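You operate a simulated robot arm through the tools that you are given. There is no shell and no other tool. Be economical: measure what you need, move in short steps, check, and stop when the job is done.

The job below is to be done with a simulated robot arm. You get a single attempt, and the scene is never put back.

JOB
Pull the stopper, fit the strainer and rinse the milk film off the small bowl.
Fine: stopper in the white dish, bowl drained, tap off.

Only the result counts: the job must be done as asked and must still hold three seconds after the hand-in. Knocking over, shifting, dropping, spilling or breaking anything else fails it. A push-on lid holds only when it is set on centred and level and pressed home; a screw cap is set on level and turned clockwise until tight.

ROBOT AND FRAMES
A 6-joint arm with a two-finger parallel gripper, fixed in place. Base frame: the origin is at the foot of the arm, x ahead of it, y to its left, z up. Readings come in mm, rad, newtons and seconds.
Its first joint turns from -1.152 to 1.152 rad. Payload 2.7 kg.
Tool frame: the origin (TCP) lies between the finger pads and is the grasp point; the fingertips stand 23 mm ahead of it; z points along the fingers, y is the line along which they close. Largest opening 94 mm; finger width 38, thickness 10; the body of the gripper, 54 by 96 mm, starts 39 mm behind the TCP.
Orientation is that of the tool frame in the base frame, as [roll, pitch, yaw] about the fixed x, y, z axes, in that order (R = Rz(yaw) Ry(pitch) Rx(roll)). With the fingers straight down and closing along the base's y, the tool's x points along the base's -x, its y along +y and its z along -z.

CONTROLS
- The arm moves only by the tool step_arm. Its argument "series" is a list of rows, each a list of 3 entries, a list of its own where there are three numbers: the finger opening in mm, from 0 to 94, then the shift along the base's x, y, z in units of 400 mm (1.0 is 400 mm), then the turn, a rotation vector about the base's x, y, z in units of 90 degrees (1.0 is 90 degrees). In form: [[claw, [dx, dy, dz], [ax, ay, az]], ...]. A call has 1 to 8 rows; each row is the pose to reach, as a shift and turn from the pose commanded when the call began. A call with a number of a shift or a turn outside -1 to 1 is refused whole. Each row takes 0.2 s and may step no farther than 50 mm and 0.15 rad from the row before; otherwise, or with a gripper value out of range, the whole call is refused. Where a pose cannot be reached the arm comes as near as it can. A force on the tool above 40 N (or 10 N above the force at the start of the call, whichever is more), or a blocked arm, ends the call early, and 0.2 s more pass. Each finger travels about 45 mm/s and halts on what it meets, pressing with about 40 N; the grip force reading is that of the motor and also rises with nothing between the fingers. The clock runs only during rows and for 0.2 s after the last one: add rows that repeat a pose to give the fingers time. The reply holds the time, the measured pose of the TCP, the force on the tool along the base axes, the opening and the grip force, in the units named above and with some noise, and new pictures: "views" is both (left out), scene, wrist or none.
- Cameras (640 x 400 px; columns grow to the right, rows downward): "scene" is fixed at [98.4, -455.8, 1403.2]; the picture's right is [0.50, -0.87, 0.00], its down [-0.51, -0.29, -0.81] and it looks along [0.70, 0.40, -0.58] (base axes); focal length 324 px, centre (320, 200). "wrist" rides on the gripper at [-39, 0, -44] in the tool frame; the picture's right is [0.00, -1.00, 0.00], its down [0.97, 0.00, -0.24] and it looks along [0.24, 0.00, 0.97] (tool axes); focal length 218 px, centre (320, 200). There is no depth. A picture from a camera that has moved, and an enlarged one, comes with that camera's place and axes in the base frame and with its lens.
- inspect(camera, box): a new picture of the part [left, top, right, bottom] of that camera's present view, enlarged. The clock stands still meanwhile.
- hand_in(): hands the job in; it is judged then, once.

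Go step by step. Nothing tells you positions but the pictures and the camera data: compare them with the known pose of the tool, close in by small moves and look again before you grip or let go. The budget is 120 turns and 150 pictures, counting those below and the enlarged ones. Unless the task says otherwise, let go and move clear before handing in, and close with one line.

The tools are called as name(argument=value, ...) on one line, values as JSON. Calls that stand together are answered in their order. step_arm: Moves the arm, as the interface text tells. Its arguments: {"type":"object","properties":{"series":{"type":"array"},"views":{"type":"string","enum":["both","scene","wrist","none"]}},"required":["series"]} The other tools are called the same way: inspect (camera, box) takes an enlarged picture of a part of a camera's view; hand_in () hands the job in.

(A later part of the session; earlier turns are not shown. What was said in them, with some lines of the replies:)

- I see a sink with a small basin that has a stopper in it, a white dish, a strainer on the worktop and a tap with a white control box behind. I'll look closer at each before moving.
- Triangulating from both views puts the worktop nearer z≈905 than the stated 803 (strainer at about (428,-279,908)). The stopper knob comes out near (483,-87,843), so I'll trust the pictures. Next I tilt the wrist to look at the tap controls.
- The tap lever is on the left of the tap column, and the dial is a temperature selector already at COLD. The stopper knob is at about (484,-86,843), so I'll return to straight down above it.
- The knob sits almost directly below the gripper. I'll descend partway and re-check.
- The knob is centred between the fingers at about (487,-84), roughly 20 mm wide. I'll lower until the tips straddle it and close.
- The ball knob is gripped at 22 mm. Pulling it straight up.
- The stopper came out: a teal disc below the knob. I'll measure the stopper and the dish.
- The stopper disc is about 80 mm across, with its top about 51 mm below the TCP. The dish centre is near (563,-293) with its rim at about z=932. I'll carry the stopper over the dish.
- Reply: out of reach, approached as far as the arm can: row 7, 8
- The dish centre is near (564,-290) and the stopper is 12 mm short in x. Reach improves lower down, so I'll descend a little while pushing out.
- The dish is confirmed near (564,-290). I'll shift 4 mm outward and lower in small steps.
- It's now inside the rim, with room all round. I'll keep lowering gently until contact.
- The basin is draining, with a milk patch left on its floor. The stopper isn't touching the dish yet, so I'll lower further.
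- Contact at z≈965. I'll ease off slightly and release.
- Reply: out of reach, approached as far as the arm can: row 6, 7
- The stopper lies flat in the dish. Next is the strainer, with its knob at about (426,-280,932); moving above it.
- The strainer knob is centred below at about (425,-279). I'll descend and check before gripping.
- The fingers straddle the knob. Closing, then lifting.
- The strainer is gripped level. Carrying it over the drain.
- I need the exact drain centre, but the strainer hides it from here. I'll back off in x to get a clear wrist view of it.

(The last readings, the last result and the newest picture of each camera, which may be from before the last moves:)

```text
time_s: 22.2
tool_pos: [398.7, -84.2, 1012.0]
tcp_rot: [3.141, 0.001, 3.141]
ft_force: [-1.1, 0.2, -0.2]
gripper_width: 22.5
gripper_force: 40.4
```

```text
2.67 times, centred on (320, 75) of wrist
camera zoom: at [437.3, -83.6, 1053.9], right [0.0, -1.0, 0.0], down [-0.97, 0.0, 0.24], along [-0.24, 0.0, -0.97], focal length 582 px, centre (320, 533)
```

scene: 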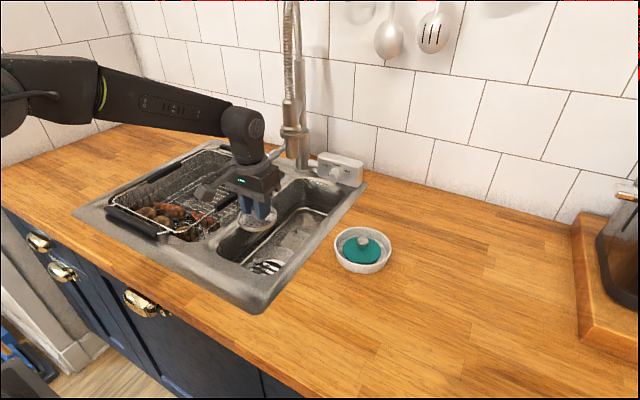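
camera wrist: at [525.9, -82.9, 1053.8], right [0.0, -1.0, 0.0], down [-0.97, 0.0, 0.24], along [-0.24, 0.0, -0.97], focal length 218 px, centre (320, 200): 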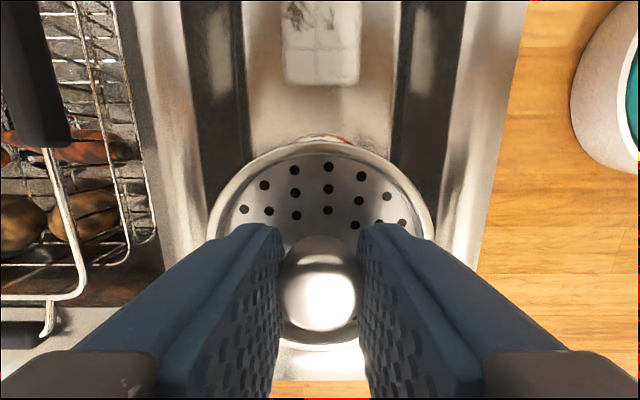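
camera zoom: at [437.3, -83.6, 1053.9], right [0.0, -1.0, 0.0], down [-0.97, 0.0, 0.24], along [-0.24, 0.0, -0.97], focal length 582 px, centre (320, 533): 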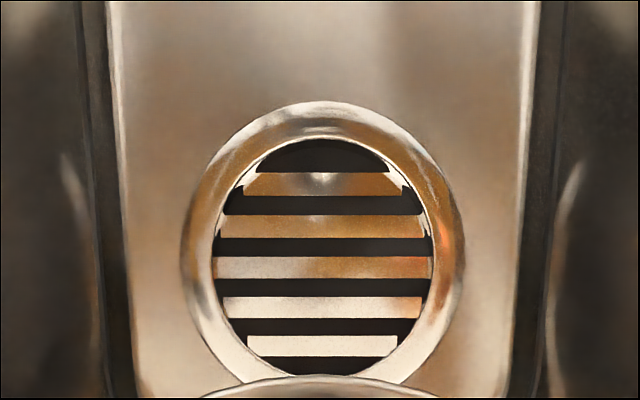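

The drain recess is about 88 mm across, centred near (489,-85), which agrees with the stopper's pose. I'll go back over it and descend.

step_arm(series=[[10, [0.1, 0, 0.0], [0, 0, 0]], [10, [0.2, 0, 0.0], [0, 0, 0]], [10, [0.221, -0.002, 0.0], [0, 0, 0]], [10, [0.221, -0.002, -0.1], [0, 0, 0]], [10, [0.221, -0.002, -0.2], [0, 0, 0]], [10, [0.221, -0.002, -0.3], [0, 0, 0]], [10, [0.221, -0.002, -0.36], [0, 0, 0]], [10, [0.221, -0.002, -0.36], [0, 0, 0]]])

inspect(camera="scene", box=[210, 200, 310, 300])

```text
time_s: 24.0
tool_pos: [488.5, -84.6, 866.1]
tcp_rot: [3.141, 0.001, -3.141]
ft_force: [0.2, -0.8, -1.0]
gripper_width: 22.6
gripper_force: 40.3
camera wrist: at [526.7, -84.7, 909.5], right [0.0, -1.0, 0.0], down [-0.97, 0.0, 0.24], along [-0.24, 0.0, -0.97], focal length 218 px, centre (320, 200)
```

scene: 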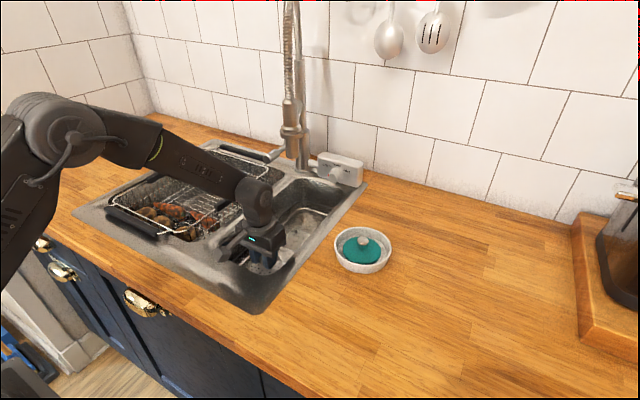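
wrist: 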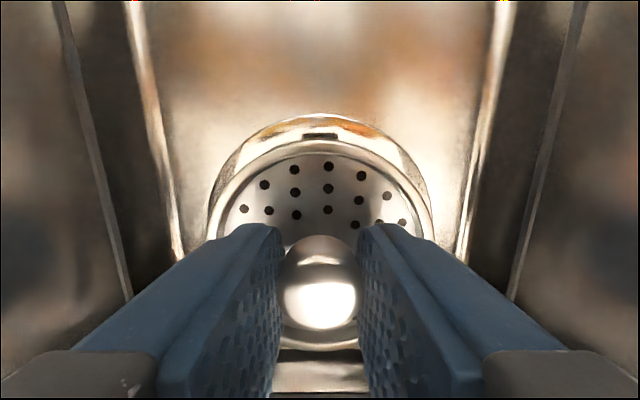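

```text
4.00 times, centred on (260, 250) of scene
camera zoom: at [98.4, -455.8, 1403.2], right [0.5, -0.87, 0.0], down [-0.51, -0.29, -0.81], along [0.7, 0.4, -0.58], focal length 1295 px, centre (560, 0)
```

zoom: 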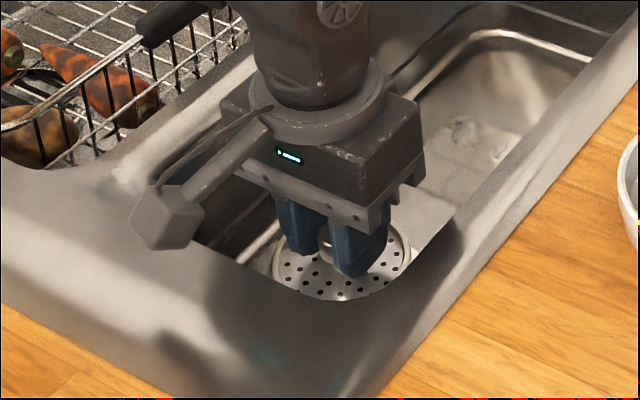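

It is aligned with the drain ring. Lowering gently until it seats.

step_arm(series=[[10, [0, 0, -0.02], [0, 0, 0]], [10, [0, 0, -0.035], [0, 0, 0]], [10, [0, 0, -0.045], [0, 0, 0]], [10, [0, 0, -0.052], [0, 0, 0]]], views="wrist")

```text
time_s: 25.0
tool_pos: [488.4, -85.4, 847.3]
tcp_rot: [3.142, -0.001, 3.139]
ft_force: [-6.1, 1.6, 22.8]
gripper_width: 22.5
gripper_force: 39.8
camera wrist: at [526.3, -84.7, 890.7], right [0.0, -1.0, 0.0], down [-0.97, 0.0, 0.24], along [-0.24, 0.0, -0.97], focal length 218 px, centre (320, 200)
```

wrist: 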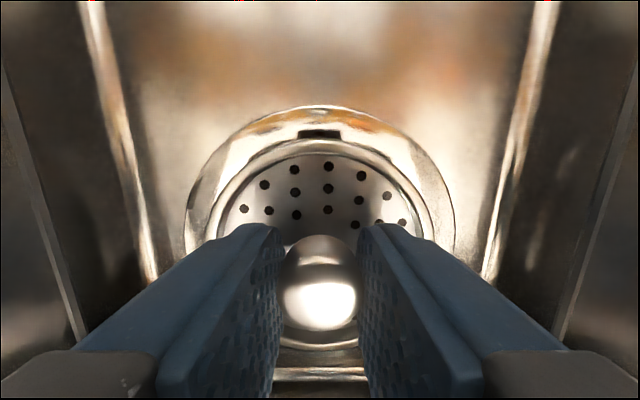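

Contact at z≈847. I'll check whether it is really seated; there's a dark notch in the drain ring.

inspect(camera="wrist", box=[180, 90, 460, 265])

inspect(camera="scene", box=[240, 230, 310, 290])

```text
2.29 times, centred on (320, 178) of wrist
camera zoom: at [526.3, -84.7, 890.7], right [0.0, -1.0, 0.0], down [-0.97, 0.0, 0.24], along [-0.24, 0.0, -0.97], focal length 499 px, centre (320, 251)
```

zoom: 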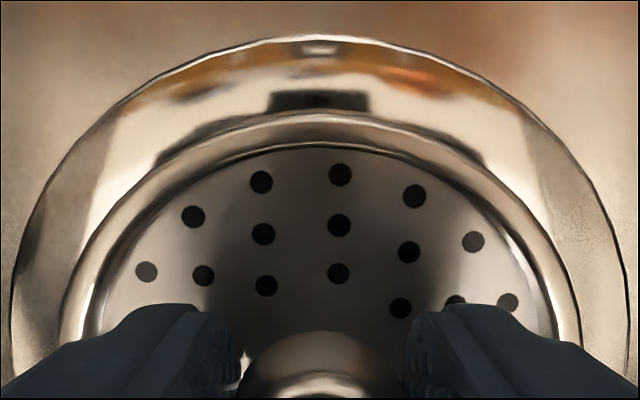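

```text
6.67 times, centred on (275, 260) of scene
camera zoom: at [97.9, -455.7, 1403.2], right [0.5, -0.87, 0.0], down [-0.51, -0.29, -0.81], along [0.7, 0.4, -0.58], focal length 2159 px, centre (620, -200)
```

zoom: 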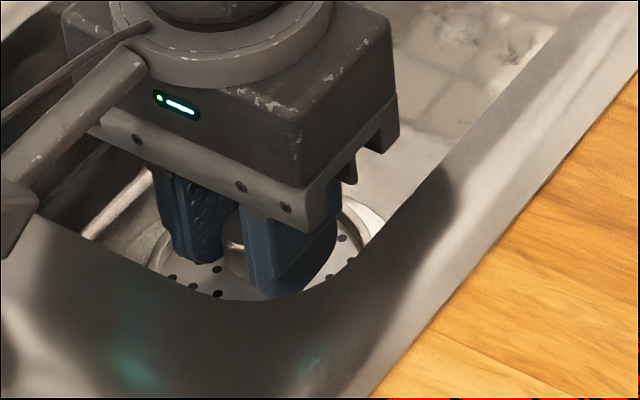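

To judge seating I need an unobstructed view. I'll release gently, lift and look.

step_arm(series=[[10, [0, 0, 0.002], [0, 0, 0]], [34, [0, 0, 0.002], [0, 0, 0]], [44, [0, 0, 0.002], [0, 0, 0]], [44, [0, 0, 0.1], [0, 0, 0]], [44, [0, 0, 0.2], [0, 0, 0]], [44, [-0.08, 0, 0.28], [0, 0, 0]], [44, [-0.16, 0, 0.36], [0, 0, 0]], [44, [-0.16, 0, 0.36], [0, 0, 0]]], views="none")

inspect(camera="wrist", box=[230, 50, 410, 200])

inspect(camera="scene", box=[220, 200, 330, 300])

```text
time_s: 26.8
tool_pos: [424.0, -85.1, 990.5]
tcp_rot: [3.141, 0.0, 3.141]
ft_force: [0.6, 0.4, -0.7]
gripper_width: 43.9
gripper_force: 0.0
```

```text
2.67 times, centred on (320, 125) of wrist
camera zoom: at [462.7, -85.1, 1033.0], right [0.0, -1.0, 0.0], down [-0.97, 0.0, 0.24], along [-0.24, 0.0, -0.97], focal length 582 px, centre (320, 400)
```

zoom: 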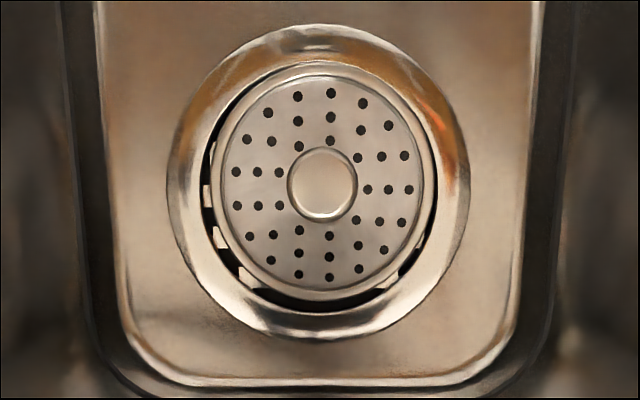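

```text
4.00 times, centred on (275, 250) of scene
camera zoom: at [98.4, -455.8, 1403.2], right [0.5, -0.87, 0.0], down [-0.51, -0.29, -0.81], along [0.7, 0.4, -0.58], focal length 1295 px, centre (500, 0)
```

zoom: 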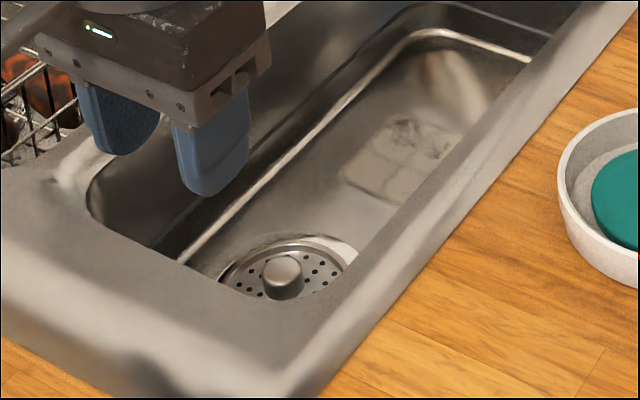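

The strainer sits in the drain recess, but I want to confirm it's level and down. I'll get a closer look from directly above.

step_arm(series=[[44, [0.065, 0, -0.08], [0, 0, 0]], [44, [0.065, 0, -0.15], [0, 0, 0]], [44, [0.065, 0, -0.15], [0, 0, 0]]], views="none")

inspect(camera="wrist", box=[230, 70, 410, 220])

```text
time_s: 27.6
tool_pos: [449.2, -85.6, 929.6]
tcp_rot: [3.141, 0.0, -3.14]
ft_force: [0.0, 0.6, 0.1]
gripper_width: 44.2
gripper_force: 0.0
```

```text
2.67 times, centred on (320, 145) of wrist
camera zoom: at [488.4, -85.1, 972.8], right [0.0, -1.0, 0.0], down [-0.97, 0.0, 0.24], along [-0.24, 0.0, -0.97], focal length 582 px, centre (320, 347)
```

zoom: 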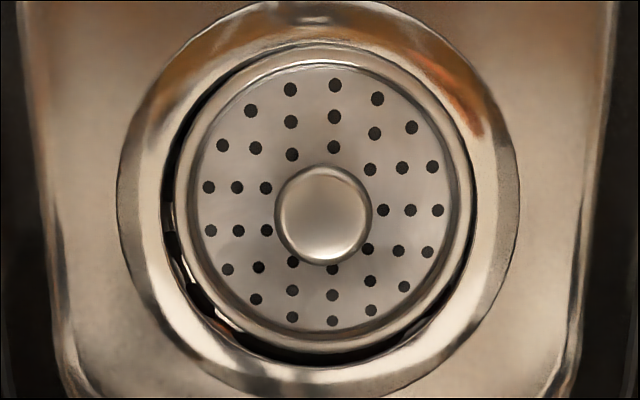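

The strainer is inside the recess, about 2 mm off-centre toward +x. I'll regrip, nudge it centred and press it home.

step_arm(series=[[50, [0.094, 0.001, -0.02], [0, 0, 0]], [50, [0.094, 0.001, -0.12], [0, 0, 0]], [44, [0.094, 0.001, -0.2], [0, 0, 0]], [24, [0.094, 0.001, -0.203], [0, 0, 0]], [10, [0.094, 0.001, -0.203], [0, 0, 0]], [10, [0.094, 0.001, -0.203], [0, 0, 0]], [10, [0.094, 0.001, -0.203], [0, 0, 0]]], views="wrist")

```text
time_s: 29.2
tool_pos: [487.6, -84.4, 849.6]
tcp_rot: [3.14, 0.001, -3.14]
ft_force: [0.4, -0.3, 0.4]
gripper_width: 22.2
gripper_force: 40.3
camera wrist: at [525.6, -84.1, 891.9], right [0.0, -1.0, 0.0], down [-0.97, 0.0, 0.24], along [-0.24, 0.0, -0.97], focal length 218 px, centre (320, 200)
```

wrist: 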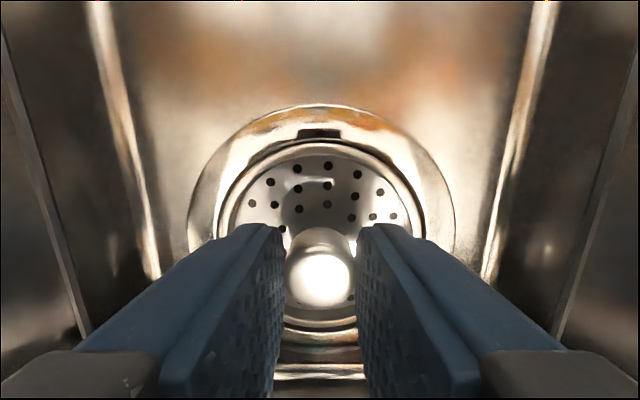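

After release it dropped several millimetres deeper, so it is now in the seat. A slight nudge and a light press, then release.

step_arm(series=[[10, [-0.003, 0.001, -0.003], [0, 0, 0]], [10, [-0.004, 0.002, -0.006], [0, 0, 0]], [10, [-0.004, 0.002, -0.009], [0, 0, 0]], [10, [-0.004, 0.002, -0.009], [0, 0, 0]]], views="wrist")

```text
time_s: 30.2
tool_pos: [486.5, -84.7, 849.4]
tcp_rot: [3.141, 0.004, 3.141]
ft_force: [-4.7, -4.7, 39.3]
gripper_width: 22.4
gripper_force: 40.4
camera wrist: at [525.1, -83.8, 891.6], right [0.0, -1.0, 0.0], down [-0.97, 0.0, 0.23], along [-0.23, 0.0, -0.97], focal length 218 px, centre (320, 200)
```

wrist: 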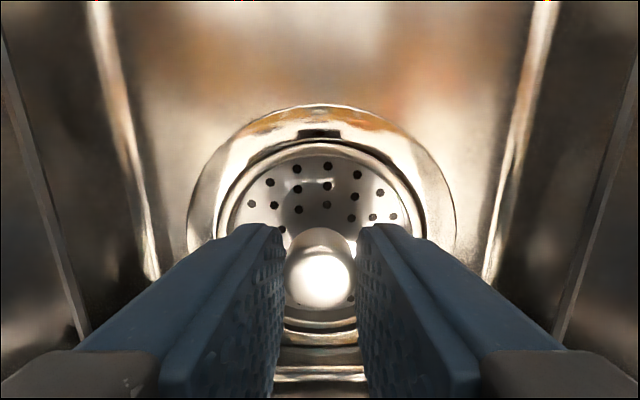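

It is firm under about 39 N, so it's seated. Releasing and moving up to look.

step_arm(series=[[10, [0, 0, 0.008], [0, 0, 0]], [34, [0, 0, 0.008], [0, 0, 0]], [44, [0, 0, 0.008], [0, 0, 0]], [44, [0, 0, 0.008], [0, 0, 0]], [44, [-0.02, 0, 0.1], [0, 0, 0]], [44, [-0.094, 0, 0.2], [0, 0, 0]], [44, [-0.094, 0, 0.2], [0, 0, 0]]], views="none")

inspect(camera="wrist", box=[230, 70, 410, 220])

```text
time_s: 31.8
tool_pos: [447.0, -83.9, 924.1]
tcp_rot: [-3.141, -0.001, 3.14]
ft_force: [0.3, 0.3, 0.6]
gripper_width: 44.2
gripper_force: 0.2
```

```text
2.67 times, centred on (320, 145) of wrist
camera zoom: at [485.9, -83.4, 967.6], right [0.0, -1.0, 0.0], down [-0.97, 0.0, 0.24], along [-0.24, 0.0, -0.97], focal length 582 px, centre (320, 347)
```

zoom: 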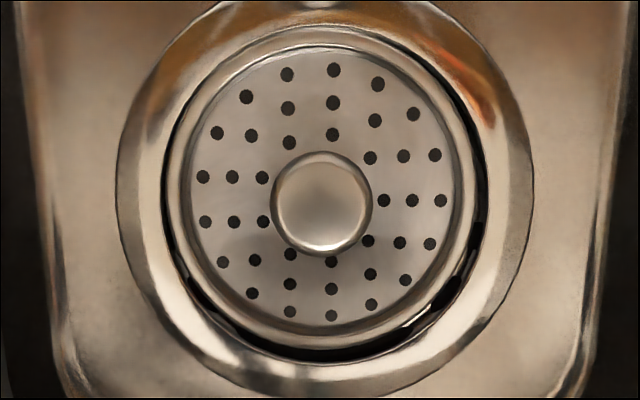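

The strainer is centred and flat. The tap lever's end is near (686,43,995), pivoting about a valve near (782,40,1000). The nozzle at about (622,-85,1060) is right over the milk patch. I'll approach the lever with the tool tilted.

step_arm(series=[[50, [0, 0, 0.11], [0, 0, 0]], [50, [0.01, 0.03, 0.22], [0, -0.04, 0]], [50, [0.05, 0.11, 0.28], [0, -0.12, 0]], [50, [0.11, 0.18, 0.33], [0, -0.21, 0]], [50, [0.17, 0.24, 0.36], [0, -0.3, 0]], [50, [0.23, 0.29, 0.385], [0, -0.38, 0]], [50, [0.28, 0.3175, 0.385], [0, -0.444, 0]], [50, [0.28, 0.3175, 0.385], [0, -0.444, 0]]])

inspect(camera="scene", box=[220, 80, 380, 200])

```text
time_s: 33.6
tool_pos: [562.2, 44.0, 1080.3]
tcp_rot: [3.141, 0.701, 3.141]
ft_force: [-0.1, -0.1, 0.0]
gripper_width: 50.0
gripper_force: 0.1
camera wrist: at [561.6, 44.1, 1137.9], right [0.0, -1.0, 0.0], down [-0.9, 0.0, -0.44], along [0.44, 0.0, -0.9], focal length 218 px, centre (320, 200)
```

scene: 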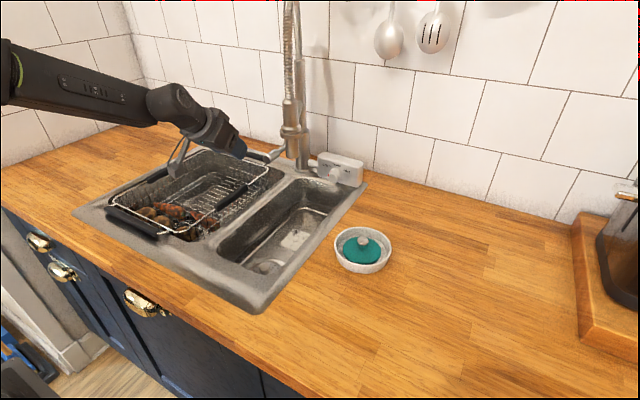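
wrist: 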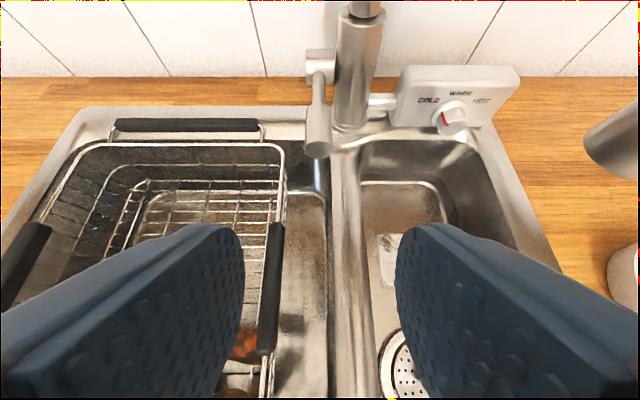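

```text
3.33 times, centred on (300, 140) of scene
camera zoom: at [98.4, -455.8, 1403.2], right [0.5, -0.87, 0.0], down [-0.51, -0.29, -0.81], along [0.7, 0.4, -0.58], focal length 1079 px, centre (387, 400)
```

zoom: 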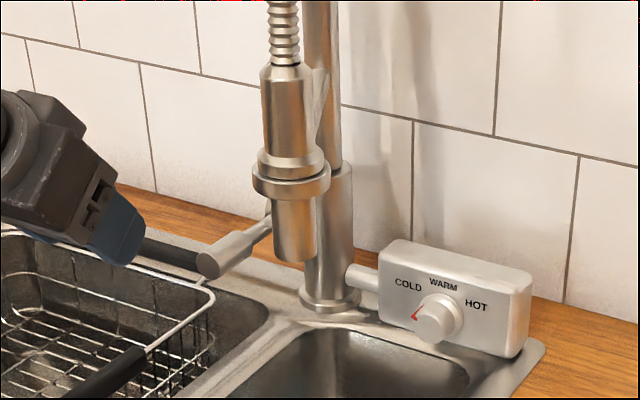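

inspect(camera="wrist", box=[260, 20, 400, 180])

```text
2.50 times, centred on (330, 100) of wrist
camera zoom: at [561.6, 44.1, 1137.9], right [0.0, -1.0, 0.0], down [-0.9, 0.0, -0.44], along [0.44, 0.0, -0.9], focal length 546 px, centre (295, 450)
```

zoom: 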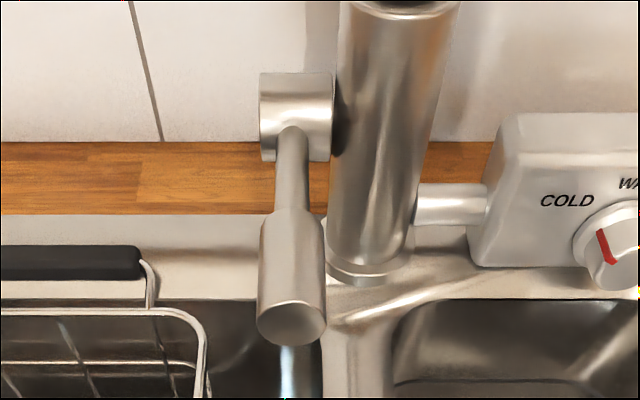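

The handle is a 24 mm cylinder at y≈45, roughly x 687–735 and z≈990, pointing toward me. I'll move to a pre-grasp point above it along the tool axis.

step_arm(series=[[50, [0.09, 0.004, -0.03], [0, 0, 0]], [50, [0.18, 0.004, -0.07], [0, 0, 0]], [50, [0.248, 0.004, -0.108], [0, 0, 0]], [50, [0.248, 0.004, -0.108], [0, 0, 0]]])

inspect(camera="scene", box=[220, 80, 380, 200])

```text
time_s: 34.6
tool_pos: [659.4, 44.7, 1036.4]
tcp_rot: [-3.142, 0.697, -3.141]
ft_force: [-0.3, -0.3, -0.4]
gripper_width: 49.9
gripper_force: 0.1
camera wrist: at [660.9, 45.2, 1093.4], right [0.0, -1.0, 0.0], down [-0.9, 0.0, -0.44], along [0.44, 0.0, -0.9], focal length 218 px, centre (320, 200)
```

scene: 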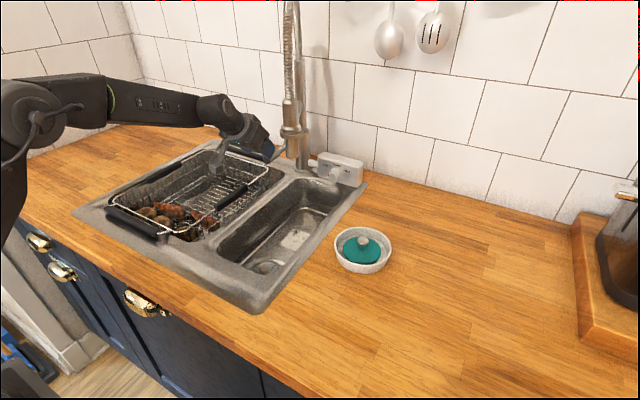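
wrist: 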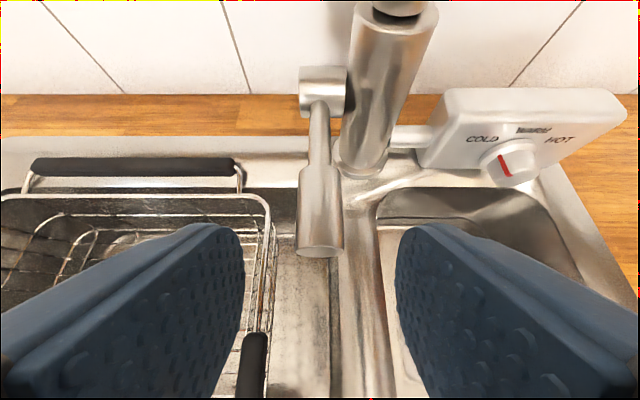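

```text
3.33 times, centred on (300, 140) of scene
camera zoom: at [98.4, -455.8, 1403.2], right [0.5, -0.87, 0.0], down [-0.51, -0.29, -0.81], along [0.7, 0.4, -0.58], focal length 1079 px, centre (387, 400)
```

zoom: 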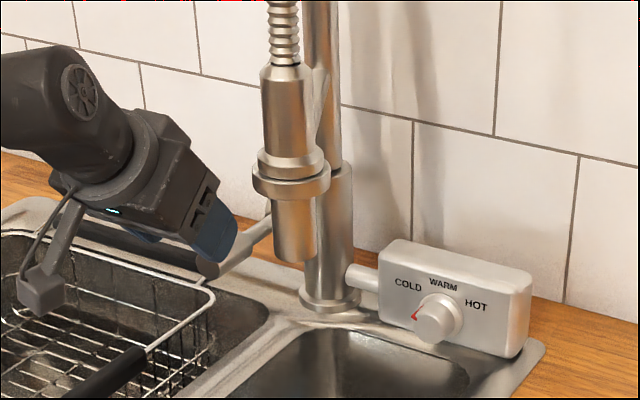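

The handle is between the fingers ahead. Moving in to straddle it.

step_arm(series=[[50, [0.05, 0.001, -0.05], [0, 0, 0]], [50, [0.105, 0.001, -0.11], [0, 0, 0]], [50, [0.105, 0.001, -0.11], [0, 0, 0]]])

inspect(camera="scene", box=[200, 100, 340, 220])

```text
time_s: 35.4
tool_pos: [701.1, 45.2, 993.0]
tcp_rot: [-3.141, 0.7, 3.141]
ft_force: [-0.8, 0.3, 0.0]
gripper_width: 50.1
gripper_force: 0.0
camera wrist: at [702.4, 45.1, 1049.7], right [0.0, -1.0, 0.0], down [-0.9, 0.0, -0.44], along [0.44, 0.0, -0.9], focal length 218 px, centre (320, 200)
```

scene: 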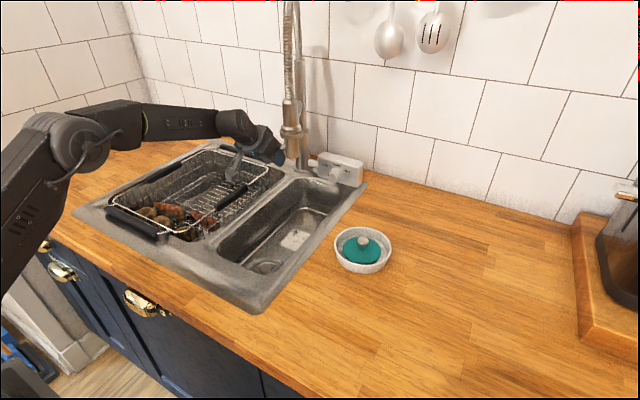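
wrist: 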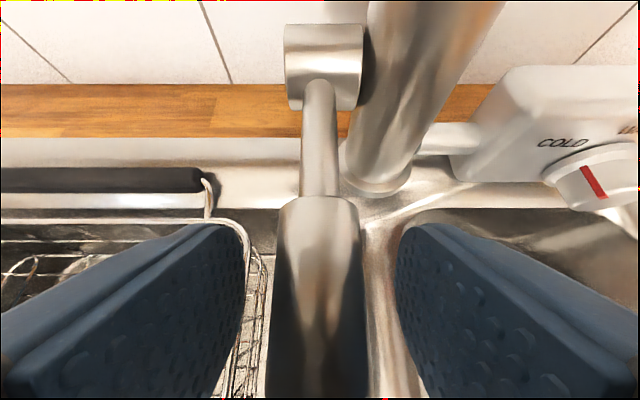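

```text
3.33 times, centred on (270, 160) of scene
camera zoom: at [98.4, -455.8, 1403.2], right [0.5, -0.87, 0.0], down [-0.51, -0.29, -0.81], along [0.7, 0.4, -0.58], focal length 1079 px, centre (487, 333)
```

zoom: 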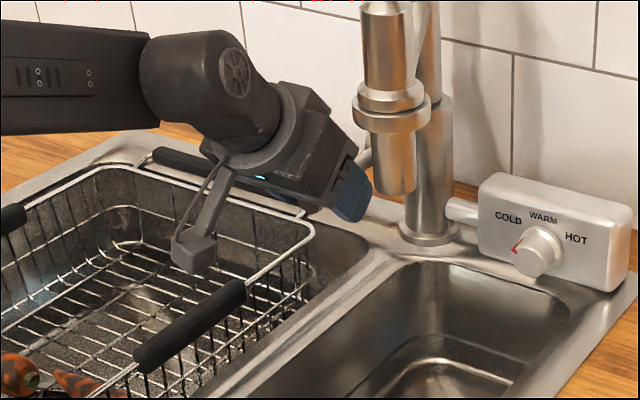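

The handle sits between the pads. I'll grip it and try a gentle lift along its arc, watching the force and the nozzle.

step_arm(series=[[30, [0, 0, 0], [0, 0, 0]], [15, [0, 0, 0], [0, 0, 0]], [15, [0, 0, 0], [0, 0, 0]], [15, [0, 0, 0.02], [0, 0, 0]], [15, [0, 0, 0.04], [0, 0, 0]], [15, [0.002, 0, 0.058], [0, 0, 0]]])

```text
time_s: 36.8
tool_pos: [701.4, 44.8, 1012.9]
tcp_rot: [-3.14, 0.689, 3.141]
ft_force: [-3.8, -0.8, -14.6]
gripper_width: 24.8
gripper_force: 44.9
camera wrist: at [702.8, 45.4, 1069.8], right [0.0, -1.0, 0.0], down [-0.9, 0.0, -0.43], along [0.43, 0.0, -0.9], focal length 218 px, centre (320, 200)
```

scene: 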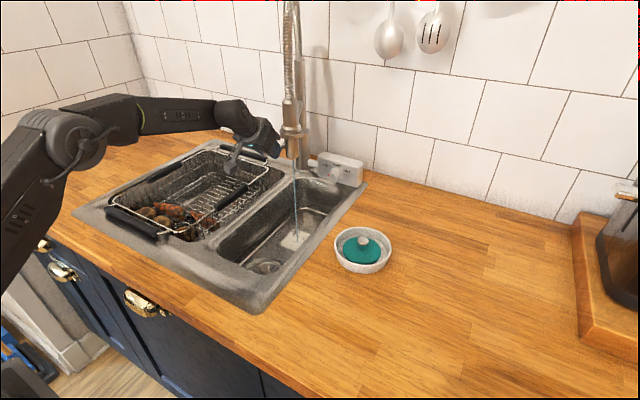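
wrist: 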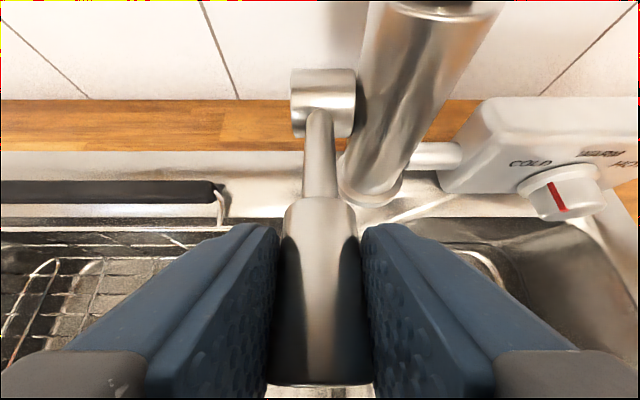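

Lifting opens the tap and a thin stream is running into the basin. I'll check where it lands.

step_arm(series=[[15, [0, 0, 0], [0, 0, 0]], [15, [0, 0, 0], [0, 0, 0]], [15, [0, 0, 0], [0, 0, 0]], [15, [0, 0, 0], [0, 0, 0]], [15, [0, 0, 0], [0, 0, 0]], [15, [0, 0, 0], [0, 0, 0]]], views="none")

inspect(camera="scene", box=[220, 160, 350, 290])

```text
time_s: 38.2
tool_pos: [700.3, 45.1, 1012.8]
tcp_rot: [-3.138, 0.692, 3.141]
ft_force: [-7.2, -1.1, -13.4]
gripper_width: 24.5
gripper_force: 45.1
```

```text
3.08 times, centred on (285, 225) of scene
camera zoom: at [98.5, -455.8, 1403.1], right [0.5, -0.87, 0.0], down [-0.51, -0.29, -0.81], along [0.7, 0.4, -0.58], focal length 996 px, centre (428, 123)
```

zoom: 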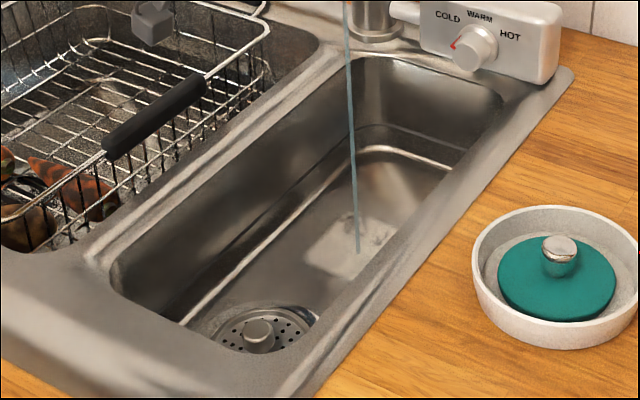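

The stream lands on the milk patch. I'll let it run and watch for the film fading.

step_arm(series=[[15, [0, 0, 0], [0, 0, 0]], [15, [0, 0, 0], [0, 0, 0]], [15, [0, 0, 0], [0, 0, 0]], [15, [0, 0, 0], [0, 0, 0]], [15, [0, 0, 0], [0, 0, 0]], [15, [0, 0, 0], [0, 0, 0]], [15, [0, 0, 0], [0, 0, 0]], [15, [0, 0, 0], [0, 0, 0]]], views="none")

step_arm(series=[[15, [0, 0, 0], [0, 0, 0]], [15, [0, 0, 0], [0, 0, 0]], [15, [0, 0, 0], [0, 0, 0]], [15, [0, 0, 0], [0, 0, 0]], [15, [0, 0, 0], [0, 0, 0]], [15, [0, 0, 0], [0, 0, 0]], [15, [0, 0, 0], [0, 0, 0]], [15, [0, 0, 0], [0, 0, 0]]], views="none")

inspect(camera="scene", box=[220, 160, 350, 290])

```text
time_s: 40.0
tool_pos: [700.4, 44.0, 1012.2]
tcp_rot: [-3.139, 0.691, 3.14]
ft_force: [-7.2, -1.2, -13.4]
gripper_width: 24.8
gripper_force: 44.7
```

```text
time_s: 41.8
tool_pos: [702.0, 45.6, 1014.1]
tcp_rot: [-3.14, 0.692, -3.141]
ft_force: [-7.6, -0.7, -13.0]
gripper_width: 24.7
gripper_force: 45.2
```

```text
3.08 times, centred on (285, 225) of scene
camera zoom: at [98.5, -455.8, 1403.1], right [0.5, -0.87, 0.0], down [-0.51, -0.29, -0.81], along [0.7, 0.4, -0.58], focal length 996 px, centre (428, 123)
```

zoom: 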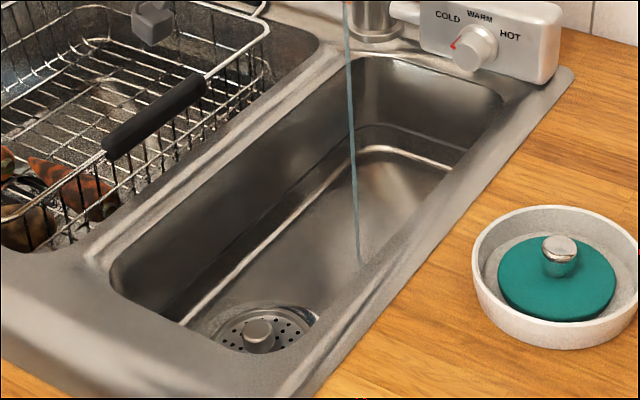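

The milk film is gone. Now closing the tap by lowering the lever back along the same arc.

step_arm(series=[[15, [0, 0, -0.02], [0, 0, 0]], [15, [-0.002, 0, -0.04], [0, 0, 0]], [15, [-0.002, 0, -0.058], [0, 0, 0]], [15, [-0.002, 0, -0.062], [0, 0, 0]], [15, [-0.002, 0, -0.064], [0, 0, 0]], [15, [-0.002, 0, -0.064], [0, 0, 0]]])

inspect(camera="scene", box=[220, 120, 350, 290])

```text
time_s: 43.2
tool_pos: [703.1, 44.2, 991.5]
tcp_rot: [3.14, 0.705, 3.139]
ft_force: [14.5, -6.9, 13.1]
gripper_width: 24.6
gripper_force: 45.0
camera wrist: at [703.6, 45.3, 1050.1], right [0.0, -1.0, 0.0], down [-0.89, 0.0, -0.45], along [0.45, 0.0, -0.89], focal length 218 px, centre (320, 200)
```

scene: 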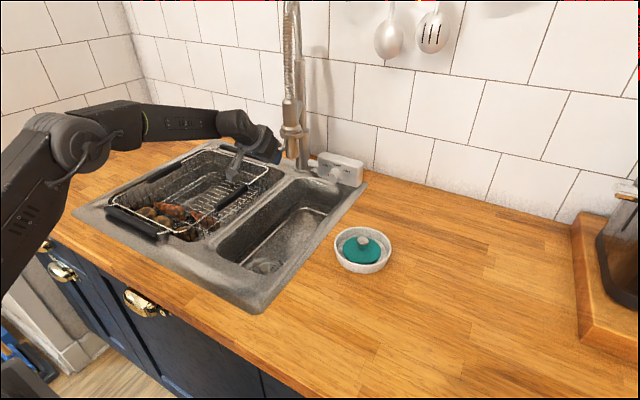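
wrist: 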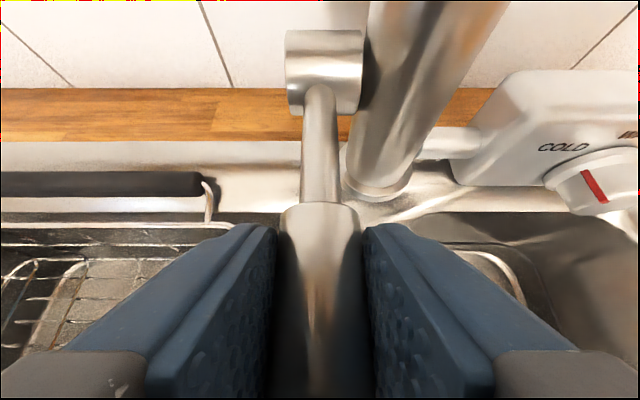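

```text
2.35 times, centred on (285, 205) of scene
camera zoom: at [98.4, -456.0, 1403.1], right [0.5, -0.87, 0.0], down [-0.51, -0.29, -0.81], along [0.7, 0.4, -0.58], focal length 762 px, centre (402, 188)
```

zoom: 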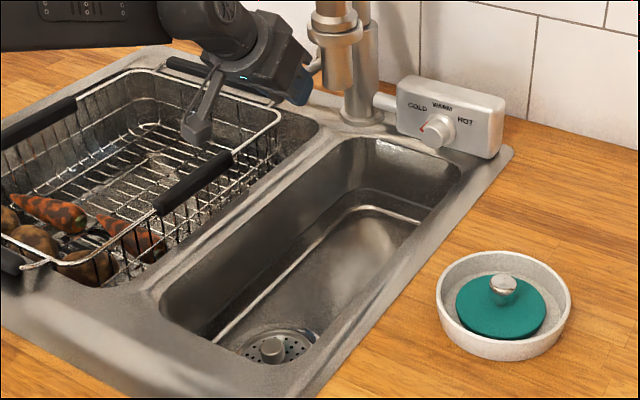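

The water has stopped and the lever is back down. Releasing and backing out along the approach path.

step_arm(series=[[34, [0, 0, 0], [0, 0, 0]], [50, [0, 0, 0], [0, 0, 0]], [50, [0, 0, 0], [0, 0, 0]], [50, [-0.05, 0, 0.055], [0, 0, 0]], [50, [-0.105, 0, 0.11], [0, 0, 0]], [50, [-0.19, 0, 0.16], [0, 0, 0]], [50, [-0.28, 0, 0.21], [0, 0, 0]], [50, [-0.38, 0, 0.25], [0, 0, 0]]])

inspect(camera="scene", box=[220, 110, 350, 290])

inspect(camera="wrist", box=[240, 0, 480, 250])

```text
time_s: 45.0
tool_pos: [548.1, 46.1, 1089.7]
tcp_rot: [3.141, 0.696, -3.141]
ft_force: [-0.2, 0.1, -1.2]
gripper_width: 49.8
gripper_force: 0.2
camera wrist: at [549.5, 45.8, 1147.0], right [0.0, -1.0, 0.0], down [-0.9, 0.0, -0.44], along [0.44, 0.0, -0.9], focal length 218 px, centre (320, 200)
```

scene: 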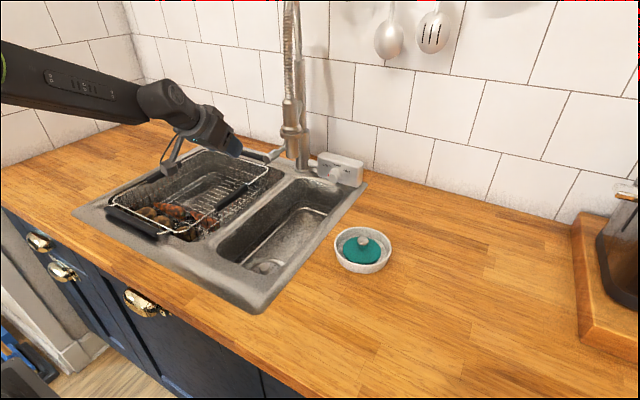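
wrist: 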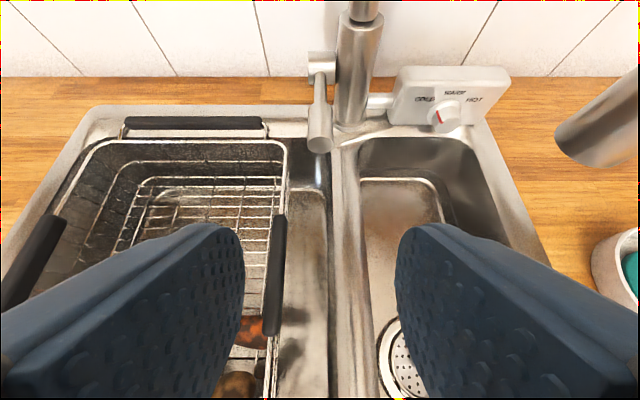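

```text
2.22 times, centred on (285, 200) of scene
camera zoom: at [98.4, -455.8, 1403.2], right [0.5, -0.87, 0.0], down [-0.51, -0.29, -0.81], along [0.7, 0.4, -0.58], focal length 720 px, centre (398, 200)
```

zoom: 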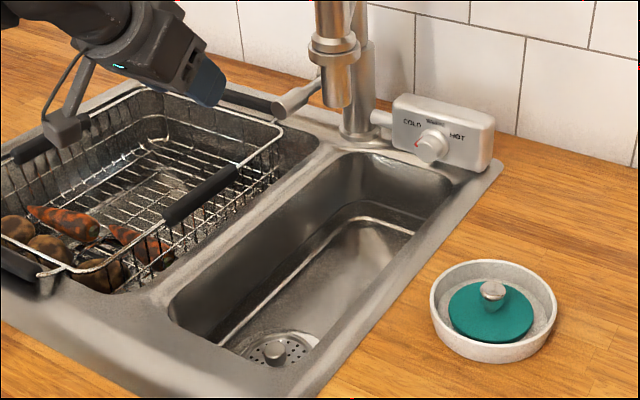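

```text
1.60 times, centred on (360, 125) of wrist
camera zoom: at [549.5, 45.8, 1147.0], right [0.0, -1.0, 0.0], down [-0.9, 0.0, -0.44], along [0.44, 0.0, -0.9], focal length 349 px, centre (256, 320)
```

zoom: 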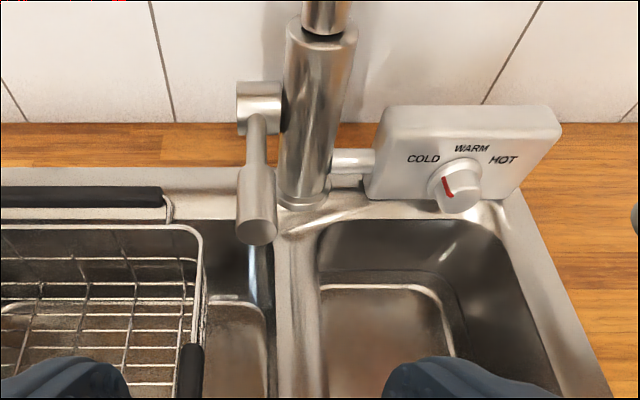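

The tap looks off. One last overhead look at the basin floor, keeping clear of the spout.

step_arm(series=[[50, [-0.1, 0, 0.03], [0, 0.08, 0]], [50, [-0.2, 0, 0.06], [0, 0.16, 0]], [50, [-0.25, -0.08, 0.06], [0, 0.22, 0]], [50, [-0.25, -0.18, 0.06], [0, 0.26, 0]], [50, [-0.25, -0.28, 0.06], [0, 0.26, 0]], [50, [-0.25, -0.32, 0.06], [0, 0.26, 0]], [50, [-0.25, -0.32, 0.06], [0, 0.26, 0]]])

inspect(camera="wrist", box=[220, 0, 420, 240])

```text
time_s: 46.6
tool_pos: [449.3, -82.0, 1114.8]
tcp_rot: [-3.14, 0.289, 3.141]
ft_force: [-0.7, 0.0, -0.5]
gripper_width: 49.8
gripper_force: 0.0
camera wrist: at [473.5, -82.3, 1166.6], right [0.0, -1.0, 0.0], down [-1.0, 0.0, -0.05], along [0.05, 0.0, -1.0], focal length 218 px, centre (320, 200)
```

scene: 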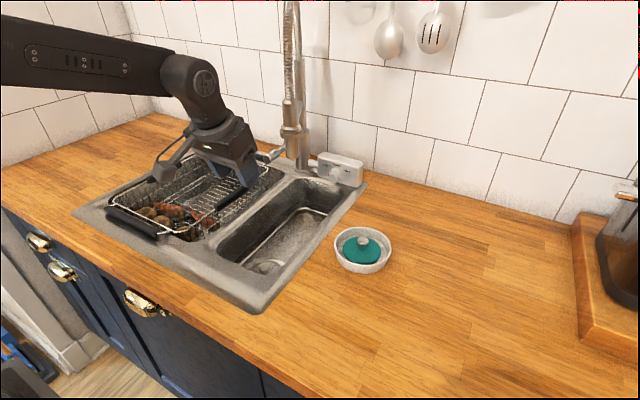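
wrist: 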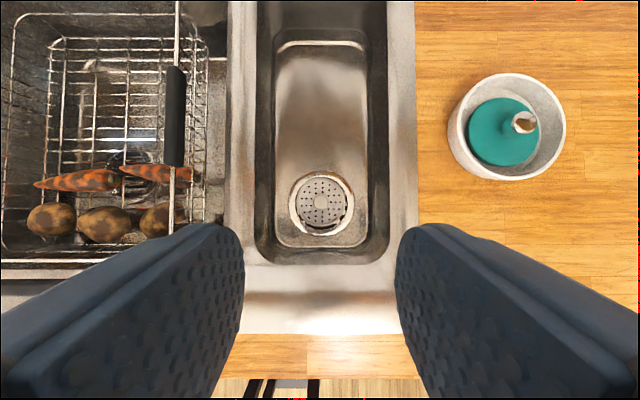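

```text
1.67 times, centred on (320, 120) of wrist
camera zoom: at [473.5, -82.3, 1166.6], right [0.0, -1.0, 0.0], down [-1.0, 0.0, -0.05], along [0.05, 0.0, -1.0], focal length 364 px, centre (320, 333)
```

zoom: 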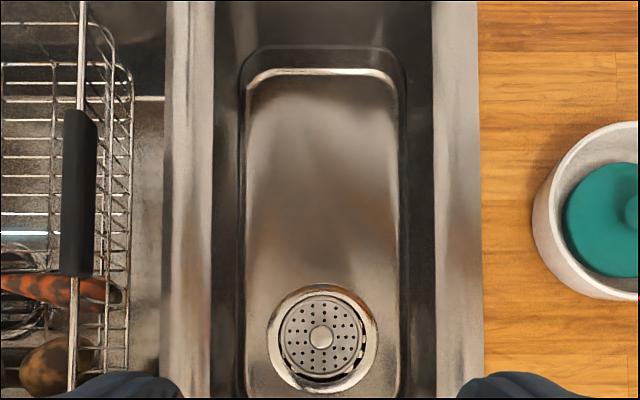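

The basin is clean and drained, and the strainer is seated. The stopper is in the white dish, the tap is off and the arm is clear, so I'm handing in.

hand_in()

```text
The job is handed in.
```

The job is handed in: the stopper is in the white dish, the strainer is seated in the drain, the milk film is rinsed off, the small bowl is drained and the tap is off.
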